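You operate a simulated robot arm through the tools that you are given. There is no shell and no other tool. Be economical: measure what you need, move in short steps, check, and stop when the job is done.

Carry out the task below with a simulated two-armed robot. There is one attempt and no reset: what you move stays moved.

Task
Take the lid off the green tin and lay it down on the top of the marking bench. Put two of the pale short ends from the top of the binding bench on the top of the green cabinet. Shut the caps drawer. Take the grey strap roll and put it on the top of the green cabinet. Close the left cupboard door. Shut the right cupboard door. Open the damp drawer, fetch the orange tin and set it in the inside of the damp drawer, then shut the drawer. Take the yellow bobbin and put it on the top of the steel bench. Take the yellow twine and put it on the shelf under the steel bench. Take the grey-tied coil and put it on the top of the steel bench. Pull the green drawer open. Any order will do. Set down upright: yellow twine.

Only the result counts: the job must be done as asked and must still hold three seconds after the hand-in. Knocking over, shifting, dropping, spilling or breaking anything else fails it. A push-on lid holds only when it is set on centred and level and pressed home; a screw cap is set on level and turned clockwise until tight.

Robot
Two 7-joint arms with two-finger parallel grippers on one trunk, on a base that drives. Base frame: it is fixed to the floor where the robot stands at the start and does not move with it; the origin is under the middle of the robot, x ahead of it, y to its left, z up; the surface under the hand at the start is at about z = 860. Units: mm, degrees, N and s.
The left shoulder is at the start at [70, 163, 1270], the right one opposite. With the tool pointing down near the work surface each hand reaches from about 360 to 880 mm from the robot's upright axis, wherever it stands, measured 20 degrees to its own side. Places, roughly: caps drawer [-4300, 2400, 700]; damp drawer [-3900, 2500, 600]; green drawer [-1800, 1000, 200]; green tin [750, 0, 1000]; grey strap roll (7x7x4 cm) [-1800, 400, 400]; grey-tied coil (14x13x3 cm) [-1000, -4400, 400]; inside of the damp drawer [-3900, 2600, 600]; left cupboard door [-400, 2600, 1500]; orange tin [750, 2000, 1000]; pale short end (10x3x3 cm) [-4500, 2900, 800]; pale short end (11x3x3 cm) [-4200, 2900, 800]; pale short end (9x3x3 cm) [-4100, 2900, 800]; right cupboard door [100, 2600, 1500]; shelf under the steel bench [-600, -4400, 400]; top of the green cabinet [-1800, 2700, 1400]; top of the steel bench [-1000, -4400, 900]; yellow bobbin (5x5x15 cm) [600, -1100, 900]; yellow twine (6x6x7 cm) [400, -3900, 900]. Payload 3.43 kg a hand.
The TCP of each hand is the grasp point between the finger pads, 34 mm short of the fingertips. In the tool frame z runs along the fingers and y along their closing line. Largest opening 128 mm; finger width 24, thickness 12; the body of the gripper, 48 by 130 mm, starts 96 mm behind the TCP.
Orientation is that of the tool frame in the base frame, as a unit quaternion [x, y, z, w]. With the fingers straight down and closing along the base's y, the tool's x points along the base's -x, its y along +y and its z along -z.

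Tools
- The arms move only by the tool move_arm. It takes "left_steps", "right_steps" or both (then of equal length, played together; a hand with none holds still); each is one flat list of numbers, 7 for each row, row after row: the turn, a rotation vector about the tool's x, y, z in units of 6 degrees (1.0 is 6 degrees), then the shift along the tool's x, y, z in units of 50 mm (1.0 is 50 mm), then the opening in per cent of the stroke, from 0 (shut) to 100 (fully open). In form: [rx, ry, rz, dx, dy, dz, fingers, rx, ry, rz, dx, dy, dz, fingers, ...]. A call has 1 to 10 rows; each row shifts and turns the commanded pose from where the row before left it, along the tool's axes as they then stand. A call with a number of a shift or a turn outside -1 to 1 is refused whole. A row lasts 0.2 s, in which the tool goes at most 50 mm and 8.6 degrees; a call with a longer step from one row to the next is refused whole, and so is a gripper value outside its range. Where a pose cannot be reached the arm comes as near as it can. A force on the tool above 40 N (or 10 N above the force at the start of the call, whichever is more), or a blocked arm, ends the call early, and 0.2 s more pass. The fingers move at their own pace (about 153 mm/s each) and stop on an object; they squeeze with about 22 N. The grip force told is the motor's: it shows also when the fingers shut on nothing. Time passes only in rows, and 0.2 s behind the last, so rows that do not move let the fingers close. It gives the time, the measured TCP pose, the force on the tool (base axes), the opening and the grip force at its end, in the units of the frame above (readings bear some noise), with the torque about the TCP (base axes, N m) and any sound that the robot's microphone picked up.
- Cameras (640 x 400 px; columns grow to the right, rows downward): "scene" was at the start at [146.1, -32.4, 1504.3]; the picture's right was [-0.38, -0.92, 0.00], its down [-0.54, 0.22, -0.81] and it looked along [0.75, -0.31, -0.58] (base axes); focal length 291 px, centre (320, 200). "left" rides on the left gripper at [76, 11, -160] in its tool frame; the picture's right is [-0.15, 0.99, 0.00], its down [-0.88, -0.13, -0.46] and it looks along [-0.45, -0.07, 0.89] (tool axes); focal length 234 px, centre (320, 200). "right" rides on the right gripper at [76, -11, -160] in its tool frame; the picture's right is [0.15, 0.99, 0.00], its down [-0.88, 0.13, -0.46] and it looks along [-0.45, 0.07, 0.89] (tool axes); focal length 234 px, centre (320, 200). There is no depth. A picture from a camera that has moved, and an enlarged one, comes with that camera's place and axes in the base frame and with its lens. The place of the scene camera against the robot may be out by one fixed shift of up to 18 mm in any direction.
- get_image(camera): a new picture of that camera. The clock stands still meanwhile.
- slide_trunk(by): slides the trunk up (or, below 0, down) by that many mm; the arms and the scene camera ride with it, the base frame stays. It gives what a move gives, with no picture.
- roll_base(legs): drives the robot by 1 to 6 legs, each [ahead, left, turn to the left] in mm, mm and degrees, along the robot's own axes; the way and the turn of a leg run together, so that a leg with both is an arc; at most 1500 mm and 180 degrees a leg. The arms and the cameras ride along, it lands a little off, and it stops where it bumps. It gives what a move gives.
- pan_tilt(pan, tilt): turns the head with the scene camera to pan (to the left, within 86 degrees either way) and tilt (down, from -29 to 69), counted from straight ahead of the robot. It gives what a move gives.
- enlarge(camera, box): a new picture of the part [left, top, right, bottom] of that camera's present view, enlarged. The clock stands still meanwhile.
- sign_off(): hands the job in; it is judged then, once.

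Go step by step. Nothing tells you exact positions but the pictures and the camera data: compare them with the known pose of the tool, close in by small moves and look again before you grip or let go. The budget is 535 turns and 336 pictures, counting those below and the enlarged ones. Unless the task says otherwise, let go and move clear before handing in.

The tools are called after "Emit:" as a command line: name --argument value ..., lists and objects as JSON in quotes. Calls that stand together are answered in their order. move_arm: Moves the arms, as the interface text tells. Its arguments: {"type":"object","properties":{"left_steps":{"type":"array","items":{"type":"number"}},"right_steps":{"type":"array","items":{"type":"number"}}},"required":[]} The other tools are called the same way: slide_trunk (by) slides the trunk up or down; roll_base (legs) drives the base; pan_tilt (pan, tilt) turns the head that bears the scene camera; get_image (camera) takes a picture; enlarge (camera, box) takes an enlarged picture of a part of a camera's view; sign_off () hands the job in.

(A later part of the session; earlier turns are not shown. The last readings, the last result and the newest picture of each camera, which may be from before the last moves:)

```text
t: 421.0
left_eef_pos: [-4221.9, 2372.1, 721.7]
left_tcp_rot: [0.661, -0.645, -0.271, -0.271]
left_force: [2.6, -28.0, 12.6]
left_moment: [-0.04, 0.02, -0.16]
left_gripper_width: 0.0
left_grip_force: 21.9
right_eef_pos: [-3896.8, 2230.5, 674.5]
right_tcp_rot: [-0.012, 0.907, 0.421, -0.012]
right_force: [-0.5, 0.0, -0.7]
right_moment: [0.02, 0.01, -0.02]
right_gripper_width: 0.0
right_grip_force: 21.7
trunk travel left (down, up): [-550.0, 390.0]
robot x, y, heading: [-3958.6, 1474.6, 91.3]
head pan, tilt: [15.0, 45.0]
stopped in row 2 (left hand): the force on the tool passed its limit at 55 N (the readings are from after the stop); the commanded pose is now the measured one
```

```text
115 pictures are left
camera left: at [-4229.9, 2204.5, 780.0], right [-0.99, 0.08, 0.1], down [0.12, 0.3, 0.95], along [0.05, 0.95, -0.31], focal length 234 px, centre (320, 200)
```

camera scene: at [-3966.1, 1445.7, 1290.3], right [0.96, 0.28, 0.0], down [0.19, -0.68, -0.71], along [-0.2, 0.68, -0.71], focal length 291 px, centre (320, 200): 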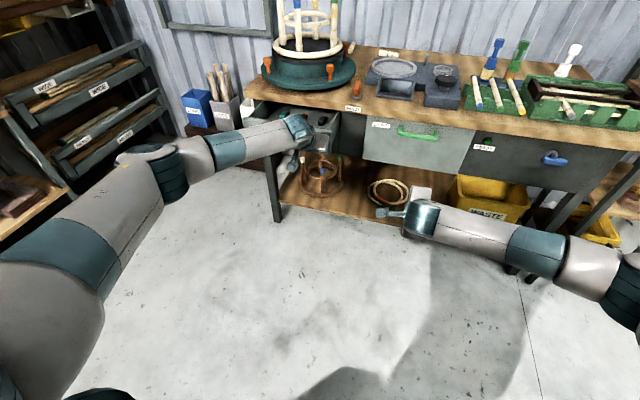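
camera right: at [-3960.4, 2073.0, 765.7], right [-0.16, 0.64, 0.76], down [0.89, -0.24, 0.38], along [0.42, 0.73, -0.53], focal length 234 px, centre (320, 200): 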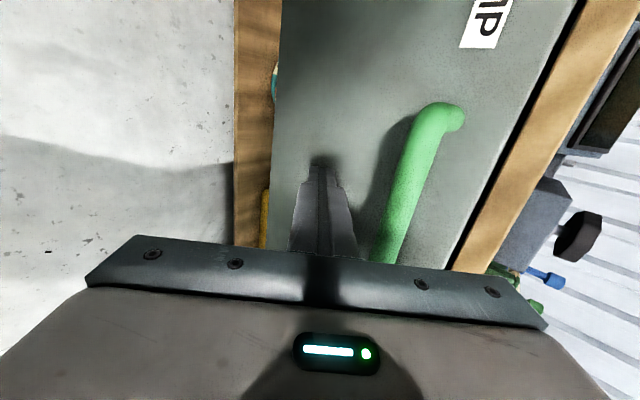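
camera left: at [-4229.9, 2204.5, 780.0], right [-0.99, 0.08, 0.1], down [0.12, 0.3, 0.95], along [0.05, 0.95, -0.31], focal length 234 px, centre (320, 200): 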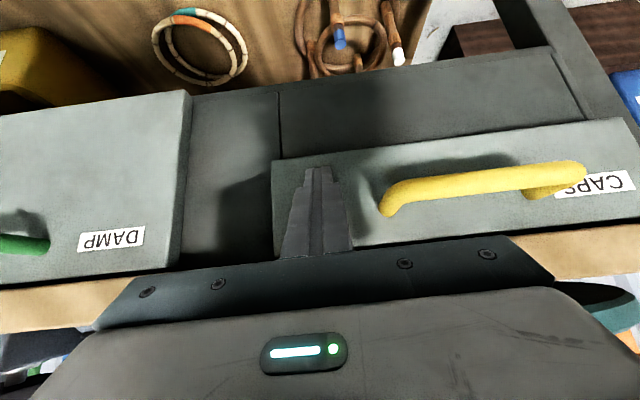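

Caps drawer is shut. Next the short ends at the back of the bench. I'll back off, raise, and reorient both hands.

Emit:
roll_base --legs '[[-200, 0, 0]]'

Emit:
slide_trunk --by 300

Emit:
move_arm --right_steps '[1, 0, 0, 0, 0, -0.5, 60, 1, 0, 0, 0, 0, -0.5, 60, 1, 0, 0, 0, 0, -0.3, 60, 1, 0, 0, 0, 0, 0, 60, 1, 0, 0, 0, 0, 0, 60, 1, 0, 0, 0, 0, 0, 60, 1, 0, 0, 0, 0, 0, 60, 1, 0, 0, 0, 0, 0, 60, 0, 0, -1, 0, 0, 0, 60, 0, 0, -1, 0, 0, 0, 60]' --left_steps '[0, 0, 0, -0.6, 0, -0.6, 60, 0, 0, 0, -0.6, 0, -0.6, 60, 0, 0, 0, -0.6, 0, -0.6, 60, 0, 0, 0, -0.6, 0, -0.6, 60, 0, 0, 0, 0, 0, 0, 60, 0, 0, 0, 0, 0, 0, 60, 0, 0, 0, 0, 0, 0, 60, 0, 0, 0, 0, 0, 0, 60, 0, 0, 0, 0, 0, 0, 60, 0, 0, 0, 0, 0, 0, 60]'

Emit:
move_arm --right_steps '[0, 0, -1, 0, 0, 0, 60, 0, 0, -1, 0, 0, 0, 60, 0, 0, -1, 0, 0, 0, 60, 0, -0.94, 0, 0, 0, 0, 60, 0, -0.94, 0, 0, 0, 0, 60, 0, -0.94, 0, 0, 0, 0, 60, 0, -0.94, 0, 0, 0, 0, 60, 0, -0.94, 0, 0, 0, 0, 60, 0, -0.94, 0, 0, 0, 0, 60, 0, -0.94, 0, 0, 0, 0, 60]'

Emit:
get_image --camera "scene"

```text
t: 422.6
left_eef_pos: [-4216.3, 2173.9, 718.3]
left_tcp_rot: [0.661, -0.646, -0.27, -0.27]
left_force: [-0.1, -0.3, 0.3]
left_moment: [0.01, 0.01, 0.03]
left_gripper_width: 0.0
left_grip_force: 22.2
right_eef_pos: [-3890.9, 2030.2, 672.2]
right_tcp_rot: [-0.012, 0.908, 0.418, -0.011]
right_force: [-0.2, -0.3, 0.3]
right_moment: [0.0, 0.01, 0.02]
right_gripper_width: 0.0
right_grip_force: 22.5
trunk travel left (down, up): [-550.0, 390.0]
robot x, y, heading: [-3958.8, 1275.9, 91.0]
head pan, tilt: [15.0, 45.0]
```

```text
t: 425.6
left_eef_pos: [-4216.5, 2174.0, 1018.7]
left_tcp_rot: [0.661, -0.646, -0.27, -0.27]
left_force: [-0.6, 0.5, -0.7]
left_moment: [0.0, 0.02, 0.01]
left_gripper_width: 0.1
left_grip_force: 22.1
right_eef_pos: [-3889.2, 2030.4, 970.6]
right_tcp_rot: [-0.011, 0.908, 0.419, -0.011]
right_force: [0.4, 0.6, -0.3]
right_moment: [0.01, 0.0, -0.03]
right_gripper_width: 0.0
right_grip_force: 22.3
trunk travel left (down, up): [-850.0, 90.0]
robot x, y, heading: [-3959.8, 1276.0, 90.8]
head pan, tilt: [15.0, 45.0]
```

```text
t: 427.8
left_eef_pos: [-4217.6, 2174.5, 1188.2]
left_tcp_rot: [0.661, -0.647, -0.27, -0.269]
left_force: [-0.7, -0.7, -0.4]
left_moment: [-0.01, 0.01, 0.01]
left_gripper_width: 76.8
left_grip_force: 0.0
right_eef_pos: [-3888.6, 1983.1, 1018.5]
right_tcp_rot: [-0.121, 0.993, 0.014, -0.005]
right_force: [0.4, 0.3, 0.9]
right_moment: [0.02, 0.0, -0.01]
right_gripper_width: 77.0
right_grip_force: 0.1
trunk travel left (down, up): [-850.0, 90.0]
robot x, y, heading: [-3956.8, 1275.0, 91.0]
head pan, tilt: [15.0, 45.0]
```

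```text
t: 430.0
left_eef_pos: [-4220.1, 2174.6, 1188.0]
left_tcp_rot: [0.661, -0.646, -0.271, -0.27]
left_force: [0.7, 0.6, 0.6]
left_moment: [0.01, -0.01, 0.0]
left_gripper_width: 76.9
left_grip_force: 0.0
right_eef_pos: [-3889.7, 1983.7, 1017.7]
right_tcp_rot: [-0.252, 0.906, 0.105, 0.323]
right_force: [0.6, 0.6, 0.1]
right_moment: [0.02, 0.0, 0.0]
right_gripper_width: 77.0
right_grip_force: 0.0
trunk travel left (down, up): [-850.0, 90.0]
robot x, y, heading: [-3949.5, 1273.3, 91.0]
head pan, tilt: [15.0, 45.0]
```

```text
114 pictures are left
camera scene: at [-3967.0, 1403.7, 1590.5], right [0.96, 0.28, 0.0], down [0.2, -0.68, -0.71], along [-0.19, 0.68, -0.71], focal length 291 px, centre (320, 200)
```

scene: 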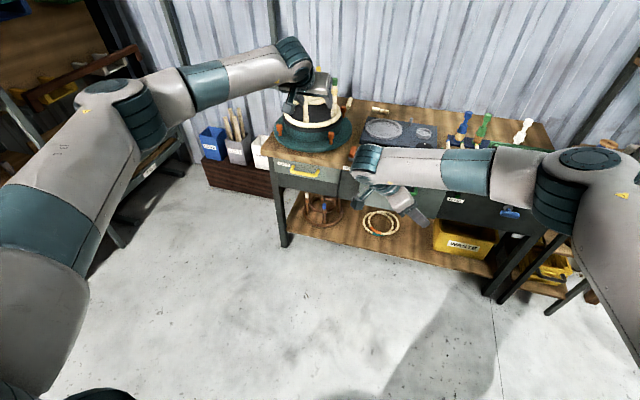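

Emit:
move_arm --right_steps '[0, 0, 0, -0.55, 0, -0.7, 60, 0, 0, 0, -0.55, 0, -0.7, 60, 0, 0, 0, -0.55, 0, -0.7, 60, 0, 0, 0, -0.55, 0, -0.7, 60, 0, 0, 0, -0.55, 0, -0.7, 60]'

Emit:
roll_base --legs '[[580, 0, 0]]'

Emit:
pan_tilt --pan 15 --tilt 35

Emit:
get_image --camera "scene"

Emit:
get_image --camera "left"

```text
t: 431.2
left_eef_pos: [-4219.4, 2171.4, 1188.3]
left_tcp_rot: [0.661, -0.646, -0.271, -0.27]
left_force: [0.2, 0.2, -0.6]
left_moment: [0.0, 0.0, 0.01]
left_gripper_width: 76.9
left_grip_force: 0.0
right_eef_pos: [-3889.5, 1974.2, 1243.3]
right_tcp_rot: [-0.252, 0.906, 0.106, 0.323]
right_force: [-0.6, 0.1, 1.8]
right_moment: [-0.01, 0.0, -0.01]
right_gripper_width: 76.6
right_grip_force: 0.1
trunk travel left (down, up): [-850.0, 90.0]
robot x, y, heading: [-3956.2, 1272.9, 91.0]
head pan, tilt: [15.0, 45.0]
```

```text
t: 434.4
left_eef_pos: [-4246.9, 2733.1, 1189.5]
left_tcp_rot: [0.666, -0.641, -0.272, -0.268]
left_force: [0.2, -0.7, 1.0]
left_moment: [0.04, 0.01, -0.01]
left_gripper_width: 76.8
left_grip_force: 0.0
right_eef_pos: [-3914.2, 2539.2, 1243.3]
right_tcp_rot: [-0.259, 0.904, 0.108, 0.322]
right_force: [0.5, -0.8, 0.4]
right_moment: [0.02, 0.0, -0.01]
right_gripper_width: 76.8
right_grip_force: 0.1
trunk travel left (down, up): [-850.0, 90.0]
robot x, y, heading: [-3975.0, 1837.8, 91.8]
head pan, tilt: [15.0, 45.0]
```

```text
t: 435.1
left_eef_pos: [-4248.2, 2734.4, 1188.2]
left_tcp_rot: [0.666, -0.641, -0.271, -0.267]
left_force: [-0.1, 0.7, -0.1]
left_moment: [0.04, -0.01, -0.01]
left_gripper_width: 76.8
left_grip_force: 0.1
right_eef_pos: [-3915.0, 2541.0, 1241.5]
right_tcp_rot: [-0.26, 0.904, 0.108, 0.321]
right_force: [-0.9, -0.9, 0.5]
right_moment: [0.01, 0.0, 0.02]
right_gripper_width: 76.4
right_grip_force: 0.0
trunk travel left (down, up): [-850.0, 90.0]
robot x, y, heading: [-3971.7, 1837.2, 92.0]
head pan, tilt: [15.0, 35.0]
```

```text
113 pictures are left
camera scene: at [-3984.6, 1975.0, 1605.2], right [0.96, 0.29, 0.0], down [0.17, -0.55, -0.82], along [-0.24, 0.78, -0.57], focal length 291 px, centre (320, 200)
```

scene: 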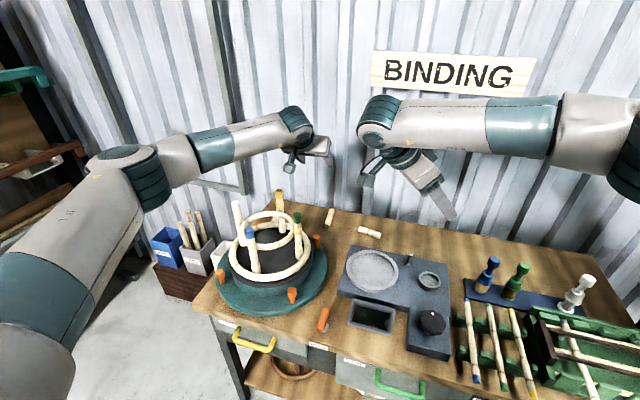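

```text
112 pictures are left
camera left: at [-4253.6, 2567.3, 1246.4], right [-0.99, 0.07, 0.1], down [0.11, 0.31, 0.94], along [0.03, 0.95, -0.31], focal length 234 px, centre (320, 200)
```

left: 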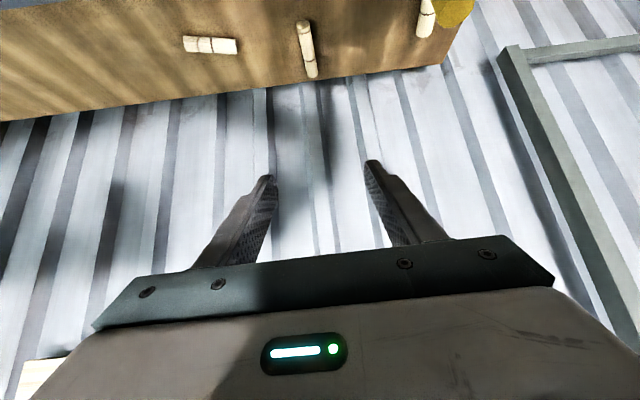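

All three ends are visible; A lies along y at about (-4247, 2915) and B along x at (-4070, 2880). I'll take A with the left hand, yawed to come in from the right so that it clears the jig.

Emit:
move_arm --left_steps '[-0.682, 0, -0.688, 0, -0.6, 0, 60, -0.682, 0, -0.688, 0, -0.6, 0, 60, -0.682, 0, -0.688, 0, -0.4, -0.4, 60, -0.682, 0, -0.688, 0, 0, -0.4, 60, -0.682, 0, -0.688, 0, 0, -0.4, 60, -0.682, 0, -0.688, 0, 0, -0.4, 60]'

Emit:
roll_base --legs '[[140, 0, -2]]'

Emit:
get_image --camera "scene"

Emit:
get_image --camera "left"

```text
t: 436.6
left_eef_pos: [-4145.7, 2693.9, 1246.1]
left_tcp_rot: [0.829, -0.411, -0.339, -0.172]
left_force: [-0.8, -0.4, 0.7]
left_moment: [-0.03, 0.02, 0.01]
left_gripper_width: 76.6
left_grip_force: 0.0
right_eef_pos: [-3913.0, 2540.4, 1243.1]
right_tcp_rot: [-0.26, 0.904, 0.109, 0.322]
right_force: [0.6, 0.1, -0.7]
right_moment: [0.0, 0.02, 0.02]
right_gripper_width: 76.9
right_grip_force: 0.1
trunk travel left (down, up): [-850.0, 90.0]
robot x, y, heading: [-3969.0, 1838.7, 92.0]
head pan, tilt: [15.0, 35.0]
```

```text
t: 437.9
left_eef_pos: [-4121.2, 2838.2, 1246.9]
left_tcp_rot: [0.822, -0.425, -0.335, -0.178]
left_force: [-0.2, -0.1, -0.4]
left_moment: [0.0, -0.03, 0.02]
left_gripper_width: 76.7
left_grip_force: 0.1
right_eef_pos: [-3893.7, 2676.4, 1245.0]
right_tcp_rot: [-0.244, 0.908, 0.103, 0.324]
right_force: [0.8, -0.7, 0.2]
right_moment: [-0.02, 0.04, 0.02]
right_gripper_width: 76.7
right_grip_force: 0.0
trunk travel left (down, up): [-850.0, 90.0]
robot x, y, heading: [-3973.1, 1979.6, 89.9]
head pan, tilt: [15.0, 35.0]
```

```text
111 pictures are left
camera scene: at [-3982.4, 2113.0, 1605.6], right [0.97, 0.26, 0.0], down [0.15, -0.55, -0.82], along [-0.21, 0.79, -0.57], focal length 291 px, centre (320, 200)
```

scene: 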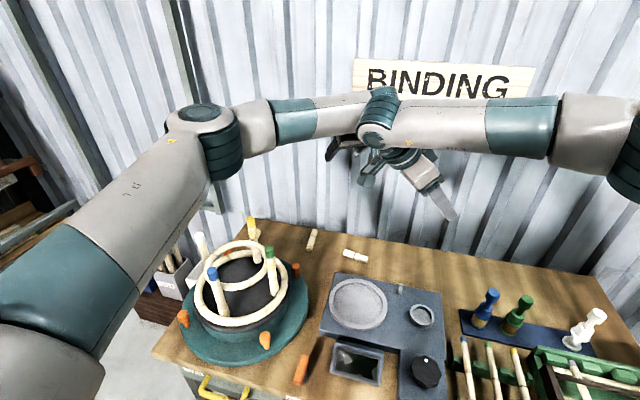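

```text
110 pictures are left
camera left: at [-4034.6, 2694.7, 1307.0], right [-0.87, -0.48, 0.09], down [-0.07, 0.32, 0.94], along [-0.49, 0.82, -0.31], focal length 234 px, centre (320, 200)
```

left: 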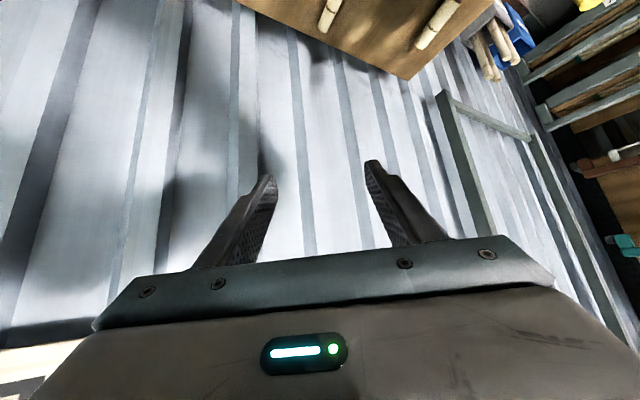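

I'll move the right hand clear first, then lower the left hand toward A.

Emit:
move_arm --right_steps '[0, 0, 0, -0.32, -0.63, 0.24, 60, 0, 0, 0, -0.32, -0.63, 0.24, 60, 0, 0, 0, -0.32, -0.63, 0.24, 60, 0, 0, 0, -0.32, -0.63, 0.24, 60, 0, 0, 0, -0.32, -0.63, 0.24, 60, 0, 0, 0, -0.32, -0.63, 0.24, 60]'

Emit:
move_arm --left_steps '[0, 0, 0, 0.53, 0.17, 0.61, 60, 0, 0, 0, 0.53, 0.17, 0.61, 60, 0, 0, 0, 0.53, 0.17, 0.61, 60, 0, 0, 0, 0.53, 0.17, 0.61, 60, 0, 0, 0, 0.53, 0.17, 0.61, 60]'

Emit:
get_image --camera "scene"

Emit:
get_image --camera "left"

```text
t: 439.3
left_eef_pos: [-4117.1, 2840.2, 1247.4]
left_tcp_rot: [0.821, -0.426, -0.336, -0.178]
left_force: [-0.1, -0.5, 0.1]
left_moment: [0.04, 0.05, 0.06]
left_gripper_width: 76.9
left_grip_force: 0.1
right_eef_pos: [-3690.1, 2579.3, 1242.1]
right_tcp_rot: [-0.244, 0.909, 0.103, 0.323]
right_force: [0.2, 0.4, 0.0]
right_moment: [-0.03, 0.01, 0.02]
right_gripper_width: 76.7
right_grip_force: 0.2
trunk travel left (down, up): [-850.0, 90.0]
robot x, y, heading: [-3970.5, 1979.4, 89.9]
head pan, tilt: [15.0, 35.0]
```

```text
t: 440.5
left_eef_pos: [-4159.9, 2828.5, 1042.3]
left_tcp_rot: [0.821, -0.426, -0.336, -0.179]
left_force: [0.9, 0.2, 0.0]
left_moment: [0.01, 0.0, 0.02]
left_gripper_width: 76.3
left_grip_force: 0.0
right_eef_pos: [-3693.8, 2578.8, 1242.4]
right_tcp_rot: [-0.245, 0.908, 0.103, 0.323]
right_force: [-0.6, -0.4, 0.2]
right_moment: [-0.01, -0.02, -0.01]
right_gripper_width: 77.2
right_grip_force: 0.1
trunk travel left (down, up): [-850.0, 90.0]
robot x, y, heading: [-3976.2, 1975.7, 90.0]
head pan, tilt: [15.0, 35.0]
```

```text
109 pictures are left
camera scene: at [-3982.4, 2116.9, 1605.3], right [0.97, 0.26, 0.0], down [0.15, -0.55, -0.82], along [-0.21, 0.79, -0.57], focal length 291 px, centre (320, 200)
```

scene: 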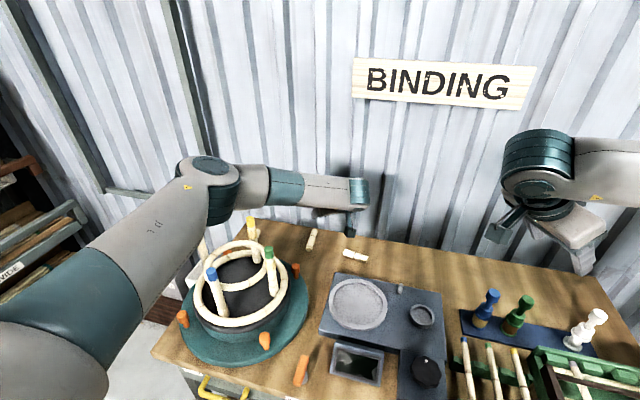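

```text
108 pictures are left
camera left: at [-4074.4, 2685.5, 1101.8], right [-0.87, -0.48, 0.1], down [-0.07, 0.32, 0.94], along [-0.49, 0.81, -0.32], focal length 234 px, centre (320, 200)
```

left: 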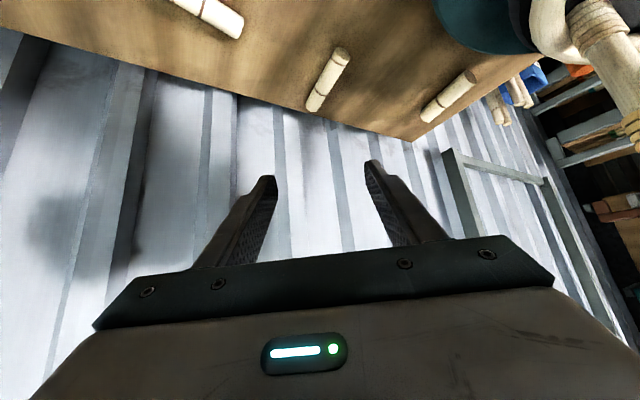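

Emit:
move_arm --left_steps '[0, 0, 0, 0.52, 0.2, 0.58, 60, 0, 0, 0, 0.52, 0.2, 0.58, 60, 0, 0, 0, 0.52, 0.2, 0.58, 60]'

Emit:
get_image --camera "scene"

Emit:
get_image --camera "left"

```text
t: 441.3
left_eef_pos: [-4188.3, 2815.9, 927.2]
left_tcp_rot: [0.821, -0.426, -0.335, -0.179]
left_force: [-0.1, -0.3, 0.2]
left_moment: [-0.02, 0.0, -0.05]
left_gripper_width: 77.1
left_grip_force: 0.1
right_eef_pos: [-3693.0, 2580.3, 1241.8]
right_tcp_rot: [-0.243, 0.909, 0.102, 0.324]
right_force: [-0.2, 1.3, -0.1]
right_moment: [0.0, 0.04, -0.01]
right_gripper_width: 77.1
right_grip_force: 0.1
trunk travel left (down, up): [-850.0, 90.0]
robot x, y, heading: [-3976.3, 1977.6, 90.1]
head pan, tilt: [15.0, 35.0]
```

```text
107 pictures are left
camera scene: at [-3982.4, 2116.2, 1605.3], right [0.97, 0.26, 0.0], down [0.15, -0.55, -0.82], along [-0.21, 0.79, -0.57], focal length 291 px, centre (320, 200)
```

scene: 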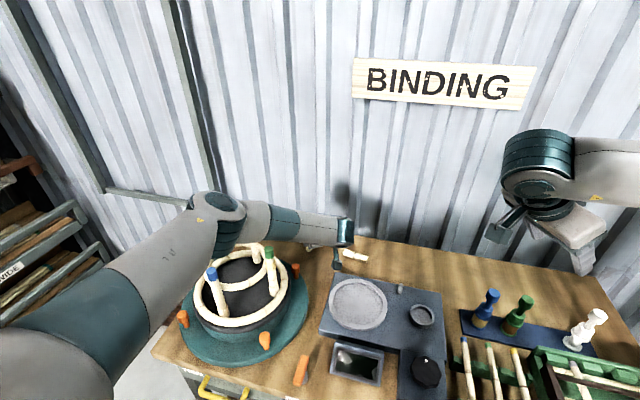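

```text
106 pictures are left
camera left: at [-4101.9, 2672.5, 987.3], right [-0.87, -0.48, 0.09], down [-0.08, 0.32, 0.94], along [-0.49, 0.82, -0.32], focal length 234 px, centre (320, 200)
```

left: 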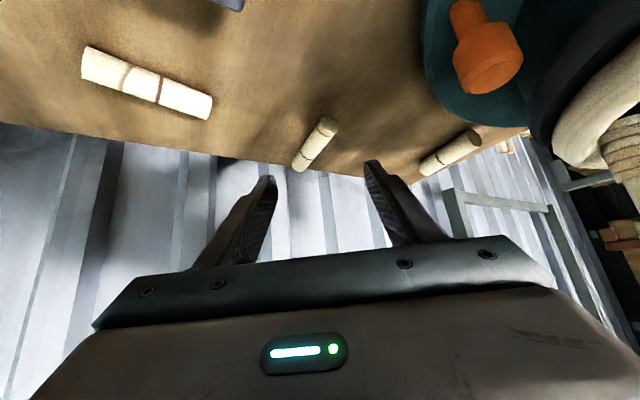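

Emit:
move_arm --left_steps '[0, 0, 0, 0, 0, 0.6, 60, 0, 0, 0, 0, 0, 0.6, 60, 0, 0, 0, 0, 0, 0.5, 60]'

Emit:
get_image --camera "left"

Emit:
enlarge --camera "scene" --box '[180, 170, 400, 320]'

```text
t: 442.1
left_eef_pos: [-4220.8, 2864.3, 866.4]
left_tcp_rot: [0.821, -0.426, -0.335, -0.179]
left_force: [0.6, -0.3, 0.1]
left_moment: [-0.03, -0.05, -0.03]
left_gripper_width: 76.8
left_grip_force: 0.0
right_eef_pos: [-3691.2, 2579.8, 1242.1]
right_tcp_rot: [-0.244, 0.909, 0.102, 0.323]
right_force: [-0.1, 0.4, -1.2]
right_moment: [-0.01, 0.0, 0.02]
right_gripper_width: 76.7
right_grip_force: 0.1
trunk travel left (down, up): [-850.0, 90.0]
robot x, y, heading: [-3970.7, 1978.2, 89.8]
head pan, tilt: [15.0, 35.0]
```

```text
105 pictures are left
camera left: at [-4135.2, 2720.9, 926.6], right [-0.87, -0.48, 0.1], down [-0.07, 0.32, 0.94], along [-0.49, 0.82, -0.32], focal length 234 px, centre (320, 200)
```

left: 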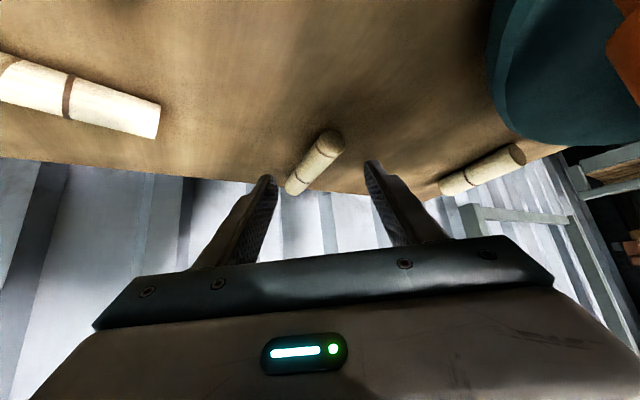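

```text
2.67 times, centred on (290, 245) of scene
camera zoom: at [-3981.0, 2116.1, 1605.3], right [0.97, 0.26, 0.0], down [0.15, -0.55, -0.82], along [-0.21, 0.79, -0.57], focal length 777 px, centre (400, 80)
```

zoom: 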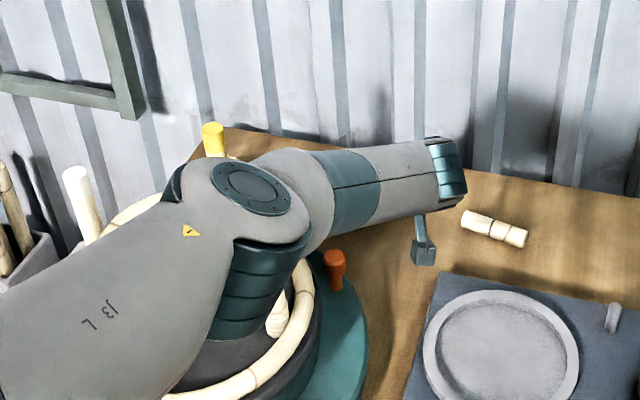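

Emit:
move_arm --left_steps '[0, 0, 0, 0, 0, 0.4, 60, 0, 0, 0, 0, 0, 0.2, 60, 0, 0, 0, 0, 0, 0.1, 60]'

Emit:
get_image --camera "left"

```text
t: 442.9
left_eef_pos: [-4235.3, 2866.4, 854.1]
left_tcp_rot: [0.821, -0.426, -0.335, -0.178]
left_force: [-0.1, 0.3, -1.4]
left_moment: [-0.02, 0.01, -0.04]
left_gripper_width: 76.8
left_grip_force: 0.0
left hand out of reach, approached as far as the arm can: row 1, 2, 3
right_eef_pos: [-3693.2, 2579.5, 1243.6]
right_tcp_rot: [-0.243, 0.909, 0.102, 0.323]
right_force: [0.3, 0.8, 0.5]
right_moment: [-0.01, 0.01, -0.02]
right_gripper_width: 76.7
right_grip_force: 0.1
trunk travel left (down, up): [-850.0, 90.0]
robot x, y, heading: [-3975.8, 1979.3, 90.2]
head pan, tilt: [15.0, 35.0]
```

```text
103 pictures are left
camera left: at [-4149.0, 2722.8, 912.9], right [-0.87, -0.48, 0.1], down [-0.07, 0.32, 0.94], along [-0.49, 0.81, -0.32], focal length 234 px, centre (320, 200)
```

left: 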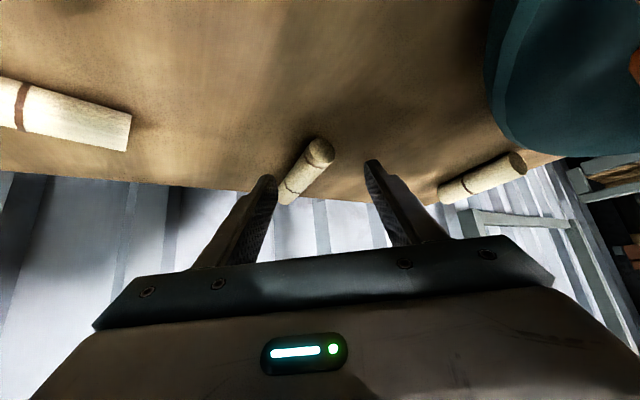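

Emit:
move_arm --left_steps '[0, 0, 0, -0.2, 0, -0.2, 60]'

Emit:
roll_base --legs '[[35, 0, 0]]'

Emit:
get_image --camera "left"

```text
t: 443.3
left_eef_pos: [-4235.6, 2866.4, 865.6]
left_tcp_rot: [0.822, -0.427, -0.333, -0.179]
left_force: [0.6, 0.5, -0.3]
left_moment: [0.02, -0.02, -0.01]
left_gripper_width: 76.9
left_grip_force: 0.2
right_eef_pos: [-3694.5, 2579.2, 1242.6]
right_tcp_rot: [-0.244, 0.908, 0.103, 0.324]
right_force: [-0.1, -0.1, 0.3]
right_moment: [-0.02, -0.02, -0.02]
right_gripper_width: 76.7
right_grip_force: 0.1
trunk travel left (down, up): [-850.0, 90.0]
robot x, y, heading: [-3973.6, 1978.4, 89.8]
head pan, tilt: [15.0, 35.0]
```

```text
t: 444.1
left_eef_pos: [-4234.5, 2895.3, 873.0]
left_tcp_rot: [0.82, -0.425, -0.337, -0.181]
left_force: [0.9, -0.8, 0.9]
left_moment: [0.0, -0.03, -0.08]
left_gripper_width: 76.8
left_grip_force: 0.1
right_eef_pos: [-3692.9, 2606.0, 1247.0]
right_tcp_rot: [-0.243, 0.908, 0.105, 0.324]
right_force: [-0.6, -1.4, -0.1]
right_moment: [0.06, 0.03, 0.02]
right_gripper_width: 76.6
right_grip_force: 0.0
trunk travel left (down, up): [-850.0, 90.0]
robot x, y, heading: [-3974.7, 2011.6, 89.8]
head pan, tilt: [15.0, 35.0]
```

```text
102 pictures are left
camera left: at [-4148.7, 2751.8, 931.8], right [-0.87, -0.48, 0.09], down [-0.07, 0.32, 0.95], along [-0.49, 0.82, -0.31], focal length 234 px, centre (320, 200)
```

left: 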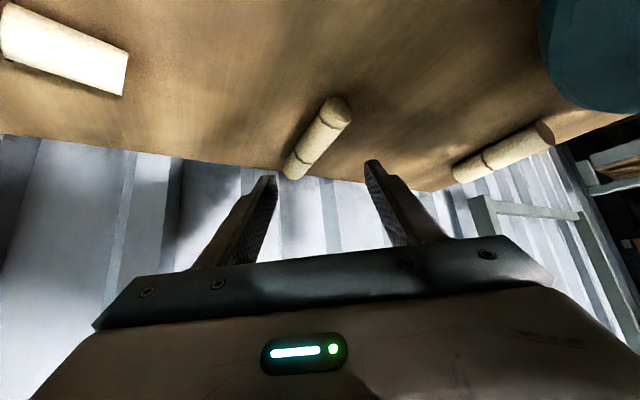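

Emit:
move_arm --left_steps '[0, 0, 0, 0.2, 0, 0.2, 60, 0, 0, 0, 0.15, 0, 0.15, 60, 0, 0, 0, 0.08, 0, 0.08, 60, 0, 0, 0, 0, 0, 0, 60]'

Emit:
get_image --camera "left"

```text
t: 445.1
left_eef_pos: [-4239.0, 2891.9, 835.6]
left_tcp_rot: [0.821, -0.427, -0.335, -0.179]
left_force: [0.3, 0.1, 0.1]
left_moment: [0.0, 0.02, 0.02]
left_gripper_width: 77.0
left_grip_force: 0.0
left hand out of reach, approached as far as the arm can: row 2
right_eef_pos: [-3692.0, 2612.9, 1242.3]
right_tcp_rot: [-0.244, 0.909, 0.103, 0.323]
right_force: [-0.5, -0.6, 0.6]
right_moment: [-0.04, 0.01, 0.03]
right_gripper_width: 76.6
right_grip_force: 0.1
trunk travel left (down, up): [-850.0, 90.0]
robot x, y, heading: [-3975.0, 2014.0, 90.1]
head pan, tilt: [15.0, 35.0]
```

```text
101 pictures are left
camera left: at [-4153.3, 2747.7, 895.6], right [-0.87, -0.48, 0.1], down [-0.07, 0.32, 0.94], along [-0.49, 0.82, -0.32], focal length 234 px, centre (320, 200)
```

left: 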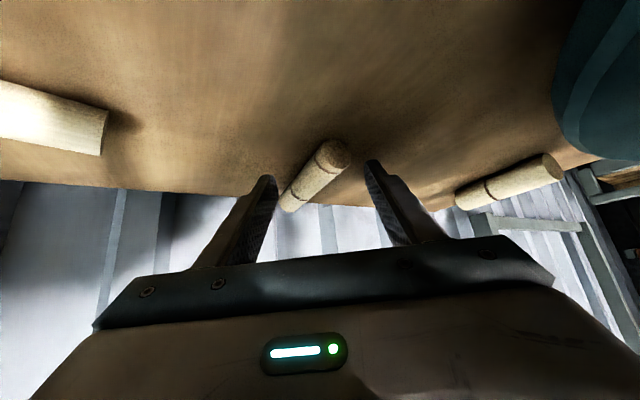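

Emit:
move_arm --left_steps '[0, 0, 0, 0, 0, 0.12, 60, 0, 0, 0, 0, 0, 0.12, 60, 0, 0, 0, 0, 0, 0, 60]'

Emit:
get_image --camera "left"

```text
t: 445.9
left_eef_pos: [-4239.6, 2891.4, 836.9]
left_tcp_rot: [0.821, -0.426, -0.335, -0.178]
left_force: [0.5, -0.1, -0.3]
left_moment: [-0.03, 0.03, -0.01]
left_gripper_width: 76.7
left_grip_force: 0.0
left hand out of reach, approached as far as the arm can: row 1, 2
right_eef_pos: [-3691.1, 2612.6, 1242.6]
right_tcp_rot: [-0.245, 0.908, 0.104, 0.324]
right_force: [-0.5, 0.0, 0.8]
right_moment: [-0.03, 0.02, 0.04]
right_gripper_width: 77.0
right_grip_force: 0.1
trunk travel left (down, up): [-850.0, 90.0]
robot x, y, heading: [-3975.3, 2015.6, 89.8]
head pan, tilt: [15.0, 35.0]
```

```text
100 pictures are left
camera left: at [-4153.8, 2747.5, 895.9], right [-0.87, -0.48, 0.1], down [-0.07, 0.32, 0.94], along [-0.49, 0.82, -0.32], focal length 234 px, centre (320, 200)
```

left: 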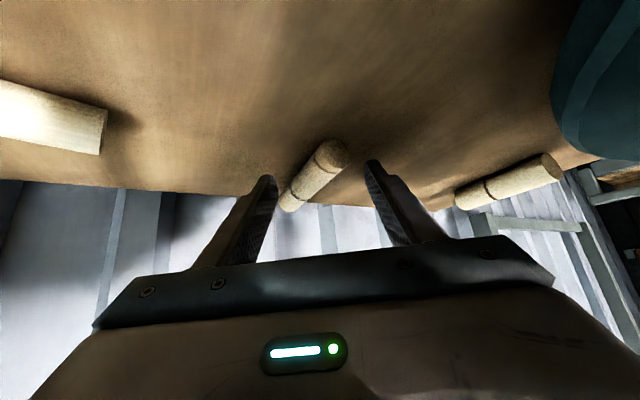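

Emit:
slide_trunk --by -12

Emit:
enlarge --camera "left" --box '[220, 100, 420, 260]'

```text
t: 446.5
left_eef_pos: [-4238.9, 2892.1, 831.2]
left_tcp_rot: [0.82, -0.426, -0.338, -0.181]
left_force: [1.5, -2.0, 31.8]
left_moment: [-0.4, 1.29, 0.33]
left_gripper_width: 76.8
left_grip_force: 0.1
right_eef_pos: [-3690.2, 2608.7, 1233.0]
right_tcp_rot: [-0.243, 0.908, 0.106, 0.323]
right_force: [0.0, 0.6, -0.3]
right_moment: [0.02, 0.03, 0.01]
right_gripper_width: 76.8
right_grip_force: 0.1
trunk travel left (down, up): [-838.0, 102.0]
robot x, y, heading: [-3976.5, 2011.0, 90.2]
head pan, tilt: [15.0, 35.0]
```

```text
2.50 times, centred on (320, 180) of left
camera zoom: at [-4153.5, 2746.8, 890.5], right [-0.87, -0.48, 0.1], down [-0.07, 0.31, 0.95], along [-0.49, 0.82, -0.31], focal length 585 px, centre (320, 250)
```

zoom: 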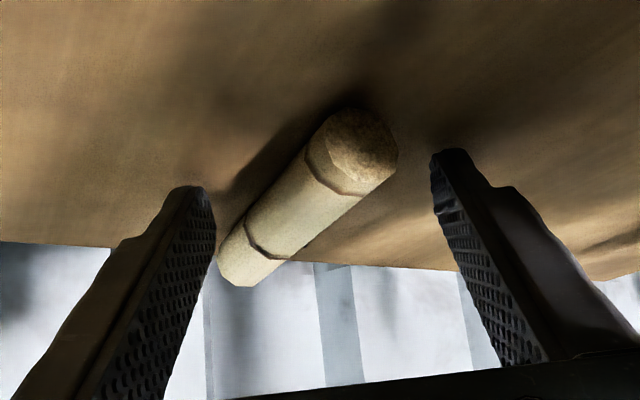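

Fingertips on the table. Closing on the dowel.

Emit:
move_arm --left_steps '[0, 0, 0, -0.03, 0, -0.03, 60, 0, 0, 0, 0, 0, 0, 0, 0, 0, 0, 0, 0, 0, 0, 0, 0, 0, 0, 0, 0, 0]'

Emit:
enlarge --camera "left" --box '[220, 100, 420, 260]'

```text
t: 447.0
left_eef_pos: [-4246.1, 2891.0, 832.6]
left_tcp_rot: [0.821, -0.423, -0.34, -0.177]
left_force: [4.6, -15.2, 27.7]
left_moment: [-0.07, 0.81, 0.44]
left_gripper_width: 21.1
left_grip_force: 21.3
right_eef_pos: [-3692.6, 2611.1, 1232.4]
right_tcp_rot: [-0.244, 0.908, 0.103, 0.324]
right_force: [-0.3, 0.0, 0.4]
right_moment: [-0.02, -0.05, -0.06]
right_gripper_width: 76.7
right_grip_force: 0.0
trunk travel left (down, up): [-838.0, 102.0]
robot x, y, heading: [-3975.5, 2014.2, 90.1]
head pan, tilt: [15.0, 35.0]
stopped in row 2 (left hand): the force on the tool passed its limit at 44 N (the readings are from after the stop); the commanded pose is now the measured one
```

```text
2.50 times, centred on (320, 180) of left
camera zoom: at [-4158.7, 2748.2, 890.6], right [-0.87, -0.49, 0.1], down [-0.07, 0.32, 0.95], along [-0.5, 0.81, -0.31], focal length 585 px, centre (320, 250)
```

zoom: 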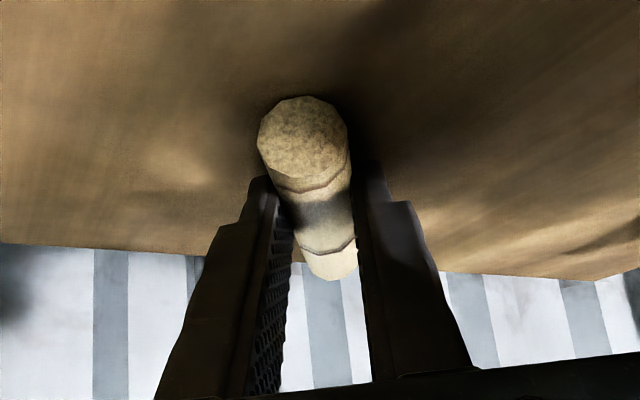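

Gripped and aligned. Lifting straight up.

Emit:
move_arm --left_steps '[0, 0, 0, 0, 0, 0, 0, 0, 0, 0, -0.3, 0, -0.3, 0, 0, 0, 0, -0.5, 0, -0.5, 0, 0, 0, 0, -0.6, 0, -0.6, 0, 0, 0, 0, -0.6, 0, -0.6, 0, 0, 0, 0, -0.6, 0, -0.6, 0]'

Emit:
get_image --camera "left"

Emit:
get_image --camera "scene"

```text
t: 448.4
left_eef_pos: [-4240.4, 2954.6, 988.8]
left_tcp_rot: [0.822, -0.424, -0.338, -0.175]
left_force: [0.6, 0.1, -0.9]
left_moment: [0.03, -0.02, -0.02]
left_gripper_width: 23.7
left_grip_force: 21.7
left hand out of reach, approached as far as the arm can: row 2, 3, 4, 5, 6
right_eef_pos: [-3693.3, 2613.0, 1231.3]
right_tcp_rot: [-0.244, 0.908, 0.103, 0.323]
right_force: [0.4, -0.6, 0.2]
right_moment: [-0.02, 0.01, 0.01]
right_gripper_width: 76.9
right_grip_force: 0.0
trunk travel left (down, up): [-838.0, 102.0]
robot x, y, heading: [-3976.4, 2014.0, 89.9]
head pan, tilt: [15.0, 35.0]
```

```text
97 pictures are left
camera left: at [-4152.6, 2811.0, 1048.6], right [-0.87, -0.49, 0.1], down [-0.07, 0.32, 0.94], along [-0.49, 0.81, -0.31], focal length 234 px, centre (320, 200)
```

left: 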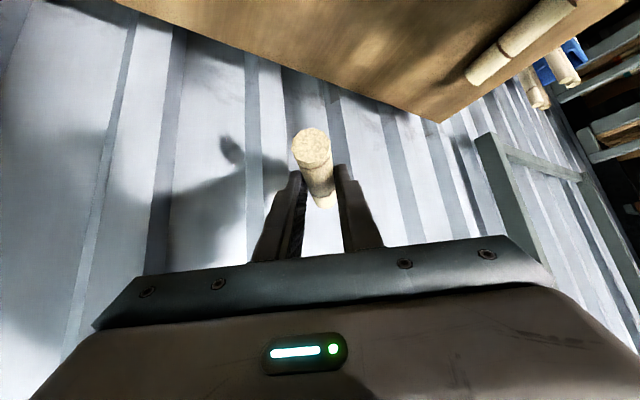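

```text
96 pictures are left
camera scene: at [-3981.9, 2148.2, 1593.3], right [0.97, 0.26, 0.0], down [0.15, -0.55, -0.82], along [-0.21, 0.79, -0.57], focal length 291 px, centre (320, 200)
```

scene: 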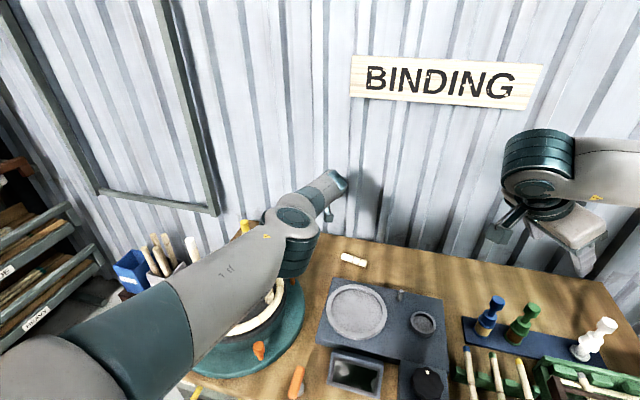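

Dowel A is held. I'll back off, tuck the left arm high, and set up the right hand for dowel B.

Emit:
roll_base --legs '[[-300, 0, 0]]'

Emit:
move_arm --left_steps '[0, 0, 0, 0.04, 0.41, -0.8, 0, 0, 0, 0, 0.04, 0.41, -0.8, 0, 0, 0, 0, 0.04, 0.41, -0.8, 0, 0, 0, 0, 0.04, 0.41, -0.8, 0, 0, 0, 0, 0.04, 0.41, -0.8, 0, 0, 0, 0, 0.04, 0.41, -0.8, 0]'

Emit:
roll_base --legs '[[0, 275, 0]]'

Emit:
slide_trunk --by -100

Emit:
get_image --camera "scene"

Emit:
get_image --camera "right"

```text
t: 450.5
left_eef_pos: [-4246.8, 2654.4, 987.3]
left_tcp_rot: [0.823, -0.421, -0.339, -0.174]
left_force: [0.2, 0.1, 0.6]
left_moment: [-0.02, -0.03, -0.01]
left_gripper_width: 24.1
left_grip_force: 21.9
right_eef_pos: [-3696.0, 2317.9, 1230.2]
right_tcp_rot: [-0.247, 0.908, 0.103, 0.323]
right_force: [-0.4, 0.9, 0.2]
right_moment: [0.01, -0.02, 0.0]
right_gripper_width: 76.5
right_grip_force: 0.1
trunk travel left (down, up): [-838.0, 102.0]
robot x, y, heading: [-3975.2, 1710.8, 90.4]
head pan, tilt: [15.0, 35.0]
```

```text
t: 451.9
left_eef_pos: [-4224.5, 2668.9, 1075.6]
left_tcp_rot: [0.823, -0.421, -0.339, -0.173]
left_force: [0.0, -0.2, -0.7]
left_moment: [-0.01, -0.01, 0.02]
left_gripper_width: 23.9
left_grip_force: 22.5
left hand out of reach, approached as far as the arm can: row 1, 2, 3, 4, 5, 6
right_eef_pos: [-3696.1, 2314.4, 1231.4]
right_tcp_rot: [-0.246, 0.908, 0.104, 0.323]
right_force: [-0.6, -0.5, 0.5]
right_moment: [0.01, 0.0, -0.03]
right_gripper_width: 76.9
right_grip_force: 0.1
trunk travel left (down, up): [-838.0, 102.0]
robot x, y, heading: [-3976.7, 1713.2, 90.2]
head pan, tilt: [15.0, 35.0]
```

```text
t: 453.8
left_eef_pos: [-4498.4, 2667.3, 1074.6]
left_tcp_rot: [0.823, -0.421, -0.339, -0.173]
left_force: [-0.3, 0.4, 0.6]
left_moment: [-0.02, 0.02, -0.02]
left_gripper_width: 23.7
left_grip_force: 22.1
right_eef_pos: [-3969.9, 2313.4, 1230.1]
right_tcp_rot: [-0.246, 0.908, 0.104, 0.324]
right_force: [0.5, 0.5, 0.1]
right_moment: [0.02, 0.01, 0.02]
right_gripper_width: 76.9
right_grip_force: 0.1
trunk travel left (down, up): [-838.0, 102.0]
robot x, y, heading: [-4246.7, 1713.2, 90.3]
head pan, tilt: [15.0, 35.0]
```

```text
t: 454.6
left_eef_pos: [-4498.4, 2670.0, 1038.1]
left_tcp_rot: [0.821, -0.418, -0.343, -0.182]
left_force: [2.1, -4.1, 9.7]
left_moment: [-0.39, -0.29, -0.06]
left_gripper_width: 23.9
left_grip_force: 21.9
right_eef_pos: [-3969.8, 2312.3, 1180.7]
right_tcp_rot: [-0.246, 0.908, 0.104, 0.324]
right_force: [-0.4, 1.2, 0.2]
right_moment: [-0.05, 0.0, -0.02]
right_gripper_width: 76.8
right_grip_force: 0.0
trunk travel left (down, up): [-788.0, 152.0]
robot x, y, heading: [-4249.7, 1709.1, 90.3]
head pan, tilt: [15.0, 35.0]
stopped: the force on the tool passed its limit at 51 N (the readings are from after the stop); the commanded pose is now the measured one
```

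```text
95 pictures are left
camera scene: at [-4257.1, 1846.0, 1543.2], right [0.96, 0.26, 0.0], down [0.15, -0.55, -0.82], along [-0.22, 0.79, -0.57], focal length 291 px, centre (320, 200)
```

scene: 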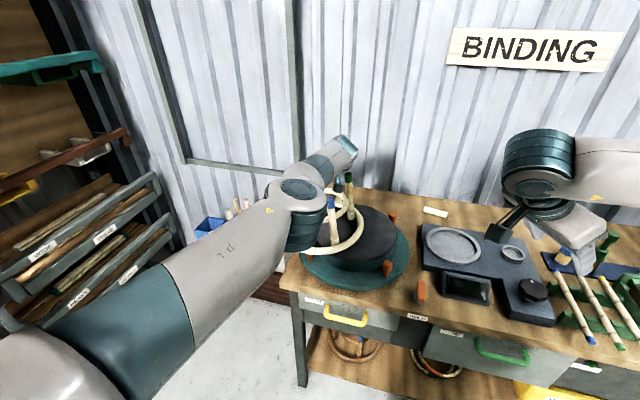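

```text
94 pictures are left
camera right: at [-4099.2, 2218.2, 1255.6], right [-0.61, 0.79, -0.06], down [0.28, 0.29, 0.92], along [0.74, 0.54, -0.4], focal length 234 px, centre (320, 200)
```

right: 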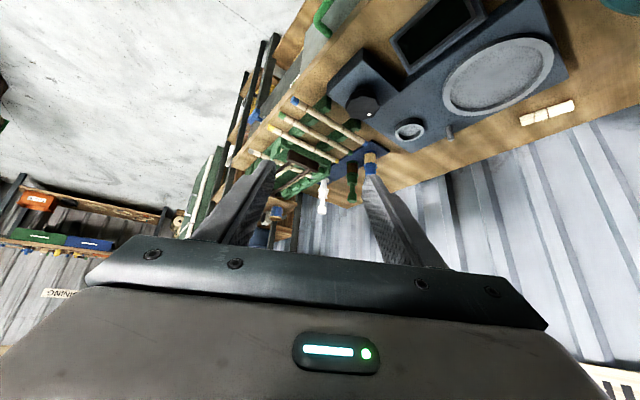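

The left hand touched something at the jig as the trunk came down. Raising back at once and checking.

Emit:
slide_trunk --by 100

Emit:
get_image --camera "left"

Emit:
enlarge --camera "scene" --box '[200, 130, 440, 310]'

```text
t: 455.9
left_eef_pos: [-4499.1, 2670.3, 1135.6]
left_tcp_rot: [0.822, -0.418, -0.342, -0.181]
left_force: [1.4, -0.3, -0.1]
left_moment: [-0.01, -0.02, 0.01]
left_gripper_width: 23.8
left_grip_force: 22.4
right_eef_pos: [-3969.8, 2312.0, 1280.2]
right_tcp_rot: [-0.247, 0.908, 0.104, 0.323]
right_force: [0.8, -0.6, 0.6]
right_moment: [0.01, -0.01, 0.01]
right_gripper_width: 76.9
right_grip_force: 0.0
trunk travel left (down, up): [-888.0, 52.0]
robot x, y, heading: [-4249.0, 1708.0, 90.4]
head pan, tilt: [15.0, 35.0]
```

```text
93 pictures are left
camera left: at [-4410.7, 2528.6, 1192.5], right [-0.86, -0.5, 0.09], down [-0.07, 0.31, 0.95], along [-0.5, 0.81, -0.3], focal length 234 px, centre (320, 200)
```

left: 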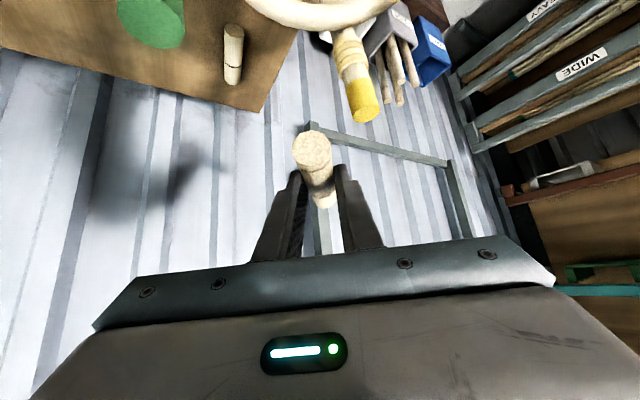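

```text
2.22 times, centred on (320, 220) of scene
camera zoom: at [-4257.5, 1847.9, 1643.5], right [0.96, 0.26, 0.0], down [0.15, -0.55, -0.82], along [-0.22, 0.79, -0.57], focal length 647 px, centre (320, 156)
```

zoom: 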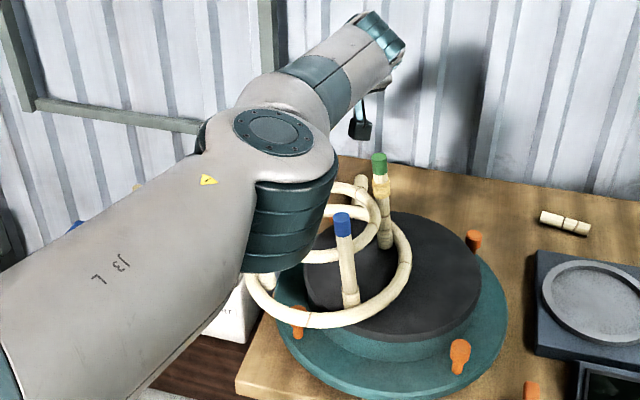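

The ring frame on the jig seems displaced to the left, presumably dragged by my left arm during the sideways move. I'll raise the trunk fully and look carefully.

Emit:
slide_trunk --by 50

Emit:
get_image --camera "scene"

Emit:
enlarge --camera "left" --box '[100, 0, 460, 200]'

```text
t: 456.8
left_eef_pos: [-4498.7, 2672.0, 1185.5]
left_tcp_rot: [0.822, -0.418, -0.342, -0.18]
left_force: [-0.1, -0.1, 0.2]
left_moment: [0.04, 0.02, 0.02]
left_gripper_width: 23.6
left_grip_force: 21.4
right_eef_pos: [-3970.6, 2314.6, 1330.1]
right_tcp_rot: [-0.246, 0.908, 0.104, 0.323]
right_force: [0.2, 0.2, 0.0]
right_moment: [0.0, 0.01, 0.01]
right_gripper_width: 76.8
right_grip_force: 0.0
trunk travel left (down, up): [-938.0, 2.0]
robot x, y, heading: [-4246.4, 1710.9, 90.3]
head pan, tilt: [15.0, 35.0]
```

```text
91 pictures are left
camera scene: at [-4257.3, 1848.6, 1693.5], right [0.96, 0.26, 0.0], down [0.15, -0.55, -0.82], along [-0.22, 0.79, -0.57], focal length 291 px, centre (320, 200)
```

scene: 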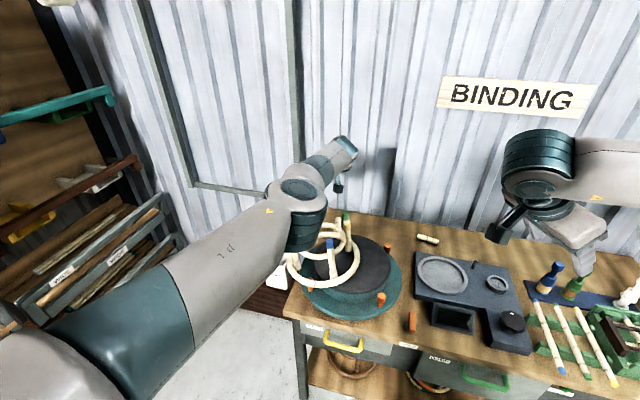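

```text
1.78 times, centred on (280, 100) of left
camera zoom: at [-4410.6, 2529.1, 1242.2], right [-0.86, -0.5, 0.09], down [-0.07, 0.31, 0.95], along [-0.5, 0.81, -0.3], focal length 416 px, centre (391, 378)
```

zoom: 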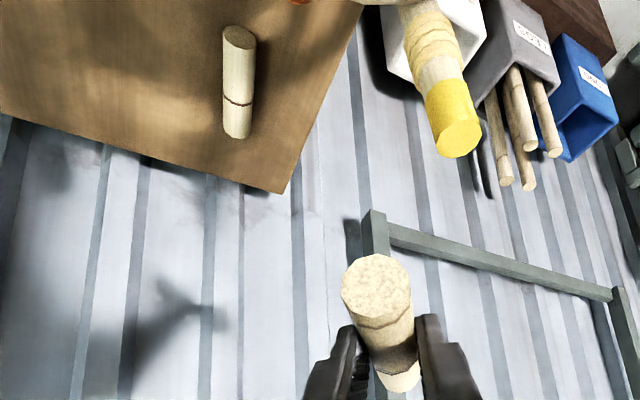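

Emit:
move_arm --left_steps '[0, 0, 0, -0.5, 0, -0.5, 0, 0, 0, 0, -0.6, 0, -0.6, 0, 0, 0, 0, -0.6, 0, -0.6, 0, 0, 0, 0, -0.6, 0, -0.6, 0]'

Emit:
enlarge --camera "scene" --box '[220, 160, 440, 340]'

```text
t: 457.8
left_eef_pos: [-4498.1, 2678.1, 1346.5]
left_tcp_rot: [0.822, -0.418, -0.342, -0.181]
left_force: [0.6, 0.9, 0.4]
left_moment: [0.02, -0.02, -0.04]
left_gripper_width: 24.1
left_grip_force: 22.1
left hand out of reach, approached as far as the arm can: row 1, 2
right_eef_pos: [-3969.3, 2312.0, 1331.0]
right_tcp_rot: [-0.247, 0.908, 0.104, 0.323]
right_force: [-0.6, 0.9, 0.1]
right_moment: [0.01, 0.0, 0.0]
right_gripper_width: 77.0
right_grip_force: 0.0
trunk travel left (down, up): [-938.0, 2.0]
robot x, y, heading: [-4249.3, 1709.6, 90.4]
head pan, tilt: [15.0, 35.0]
```

```text
2.22 times, centred on (330, 250) of scene
camera zoom: at [-4257.7, 1846.5, 1693.6], right [0.96, 0.26, 0.0], down [0.15, -0.55, -0.82], along [-0.22, 0.79, -0.57], focal length 647 px, centre (298, 89)
```

zoom: 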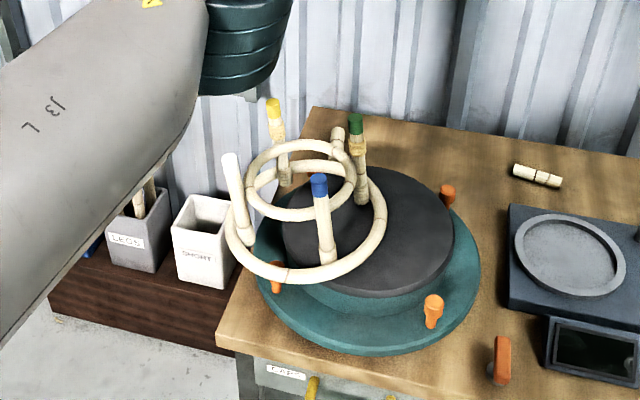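

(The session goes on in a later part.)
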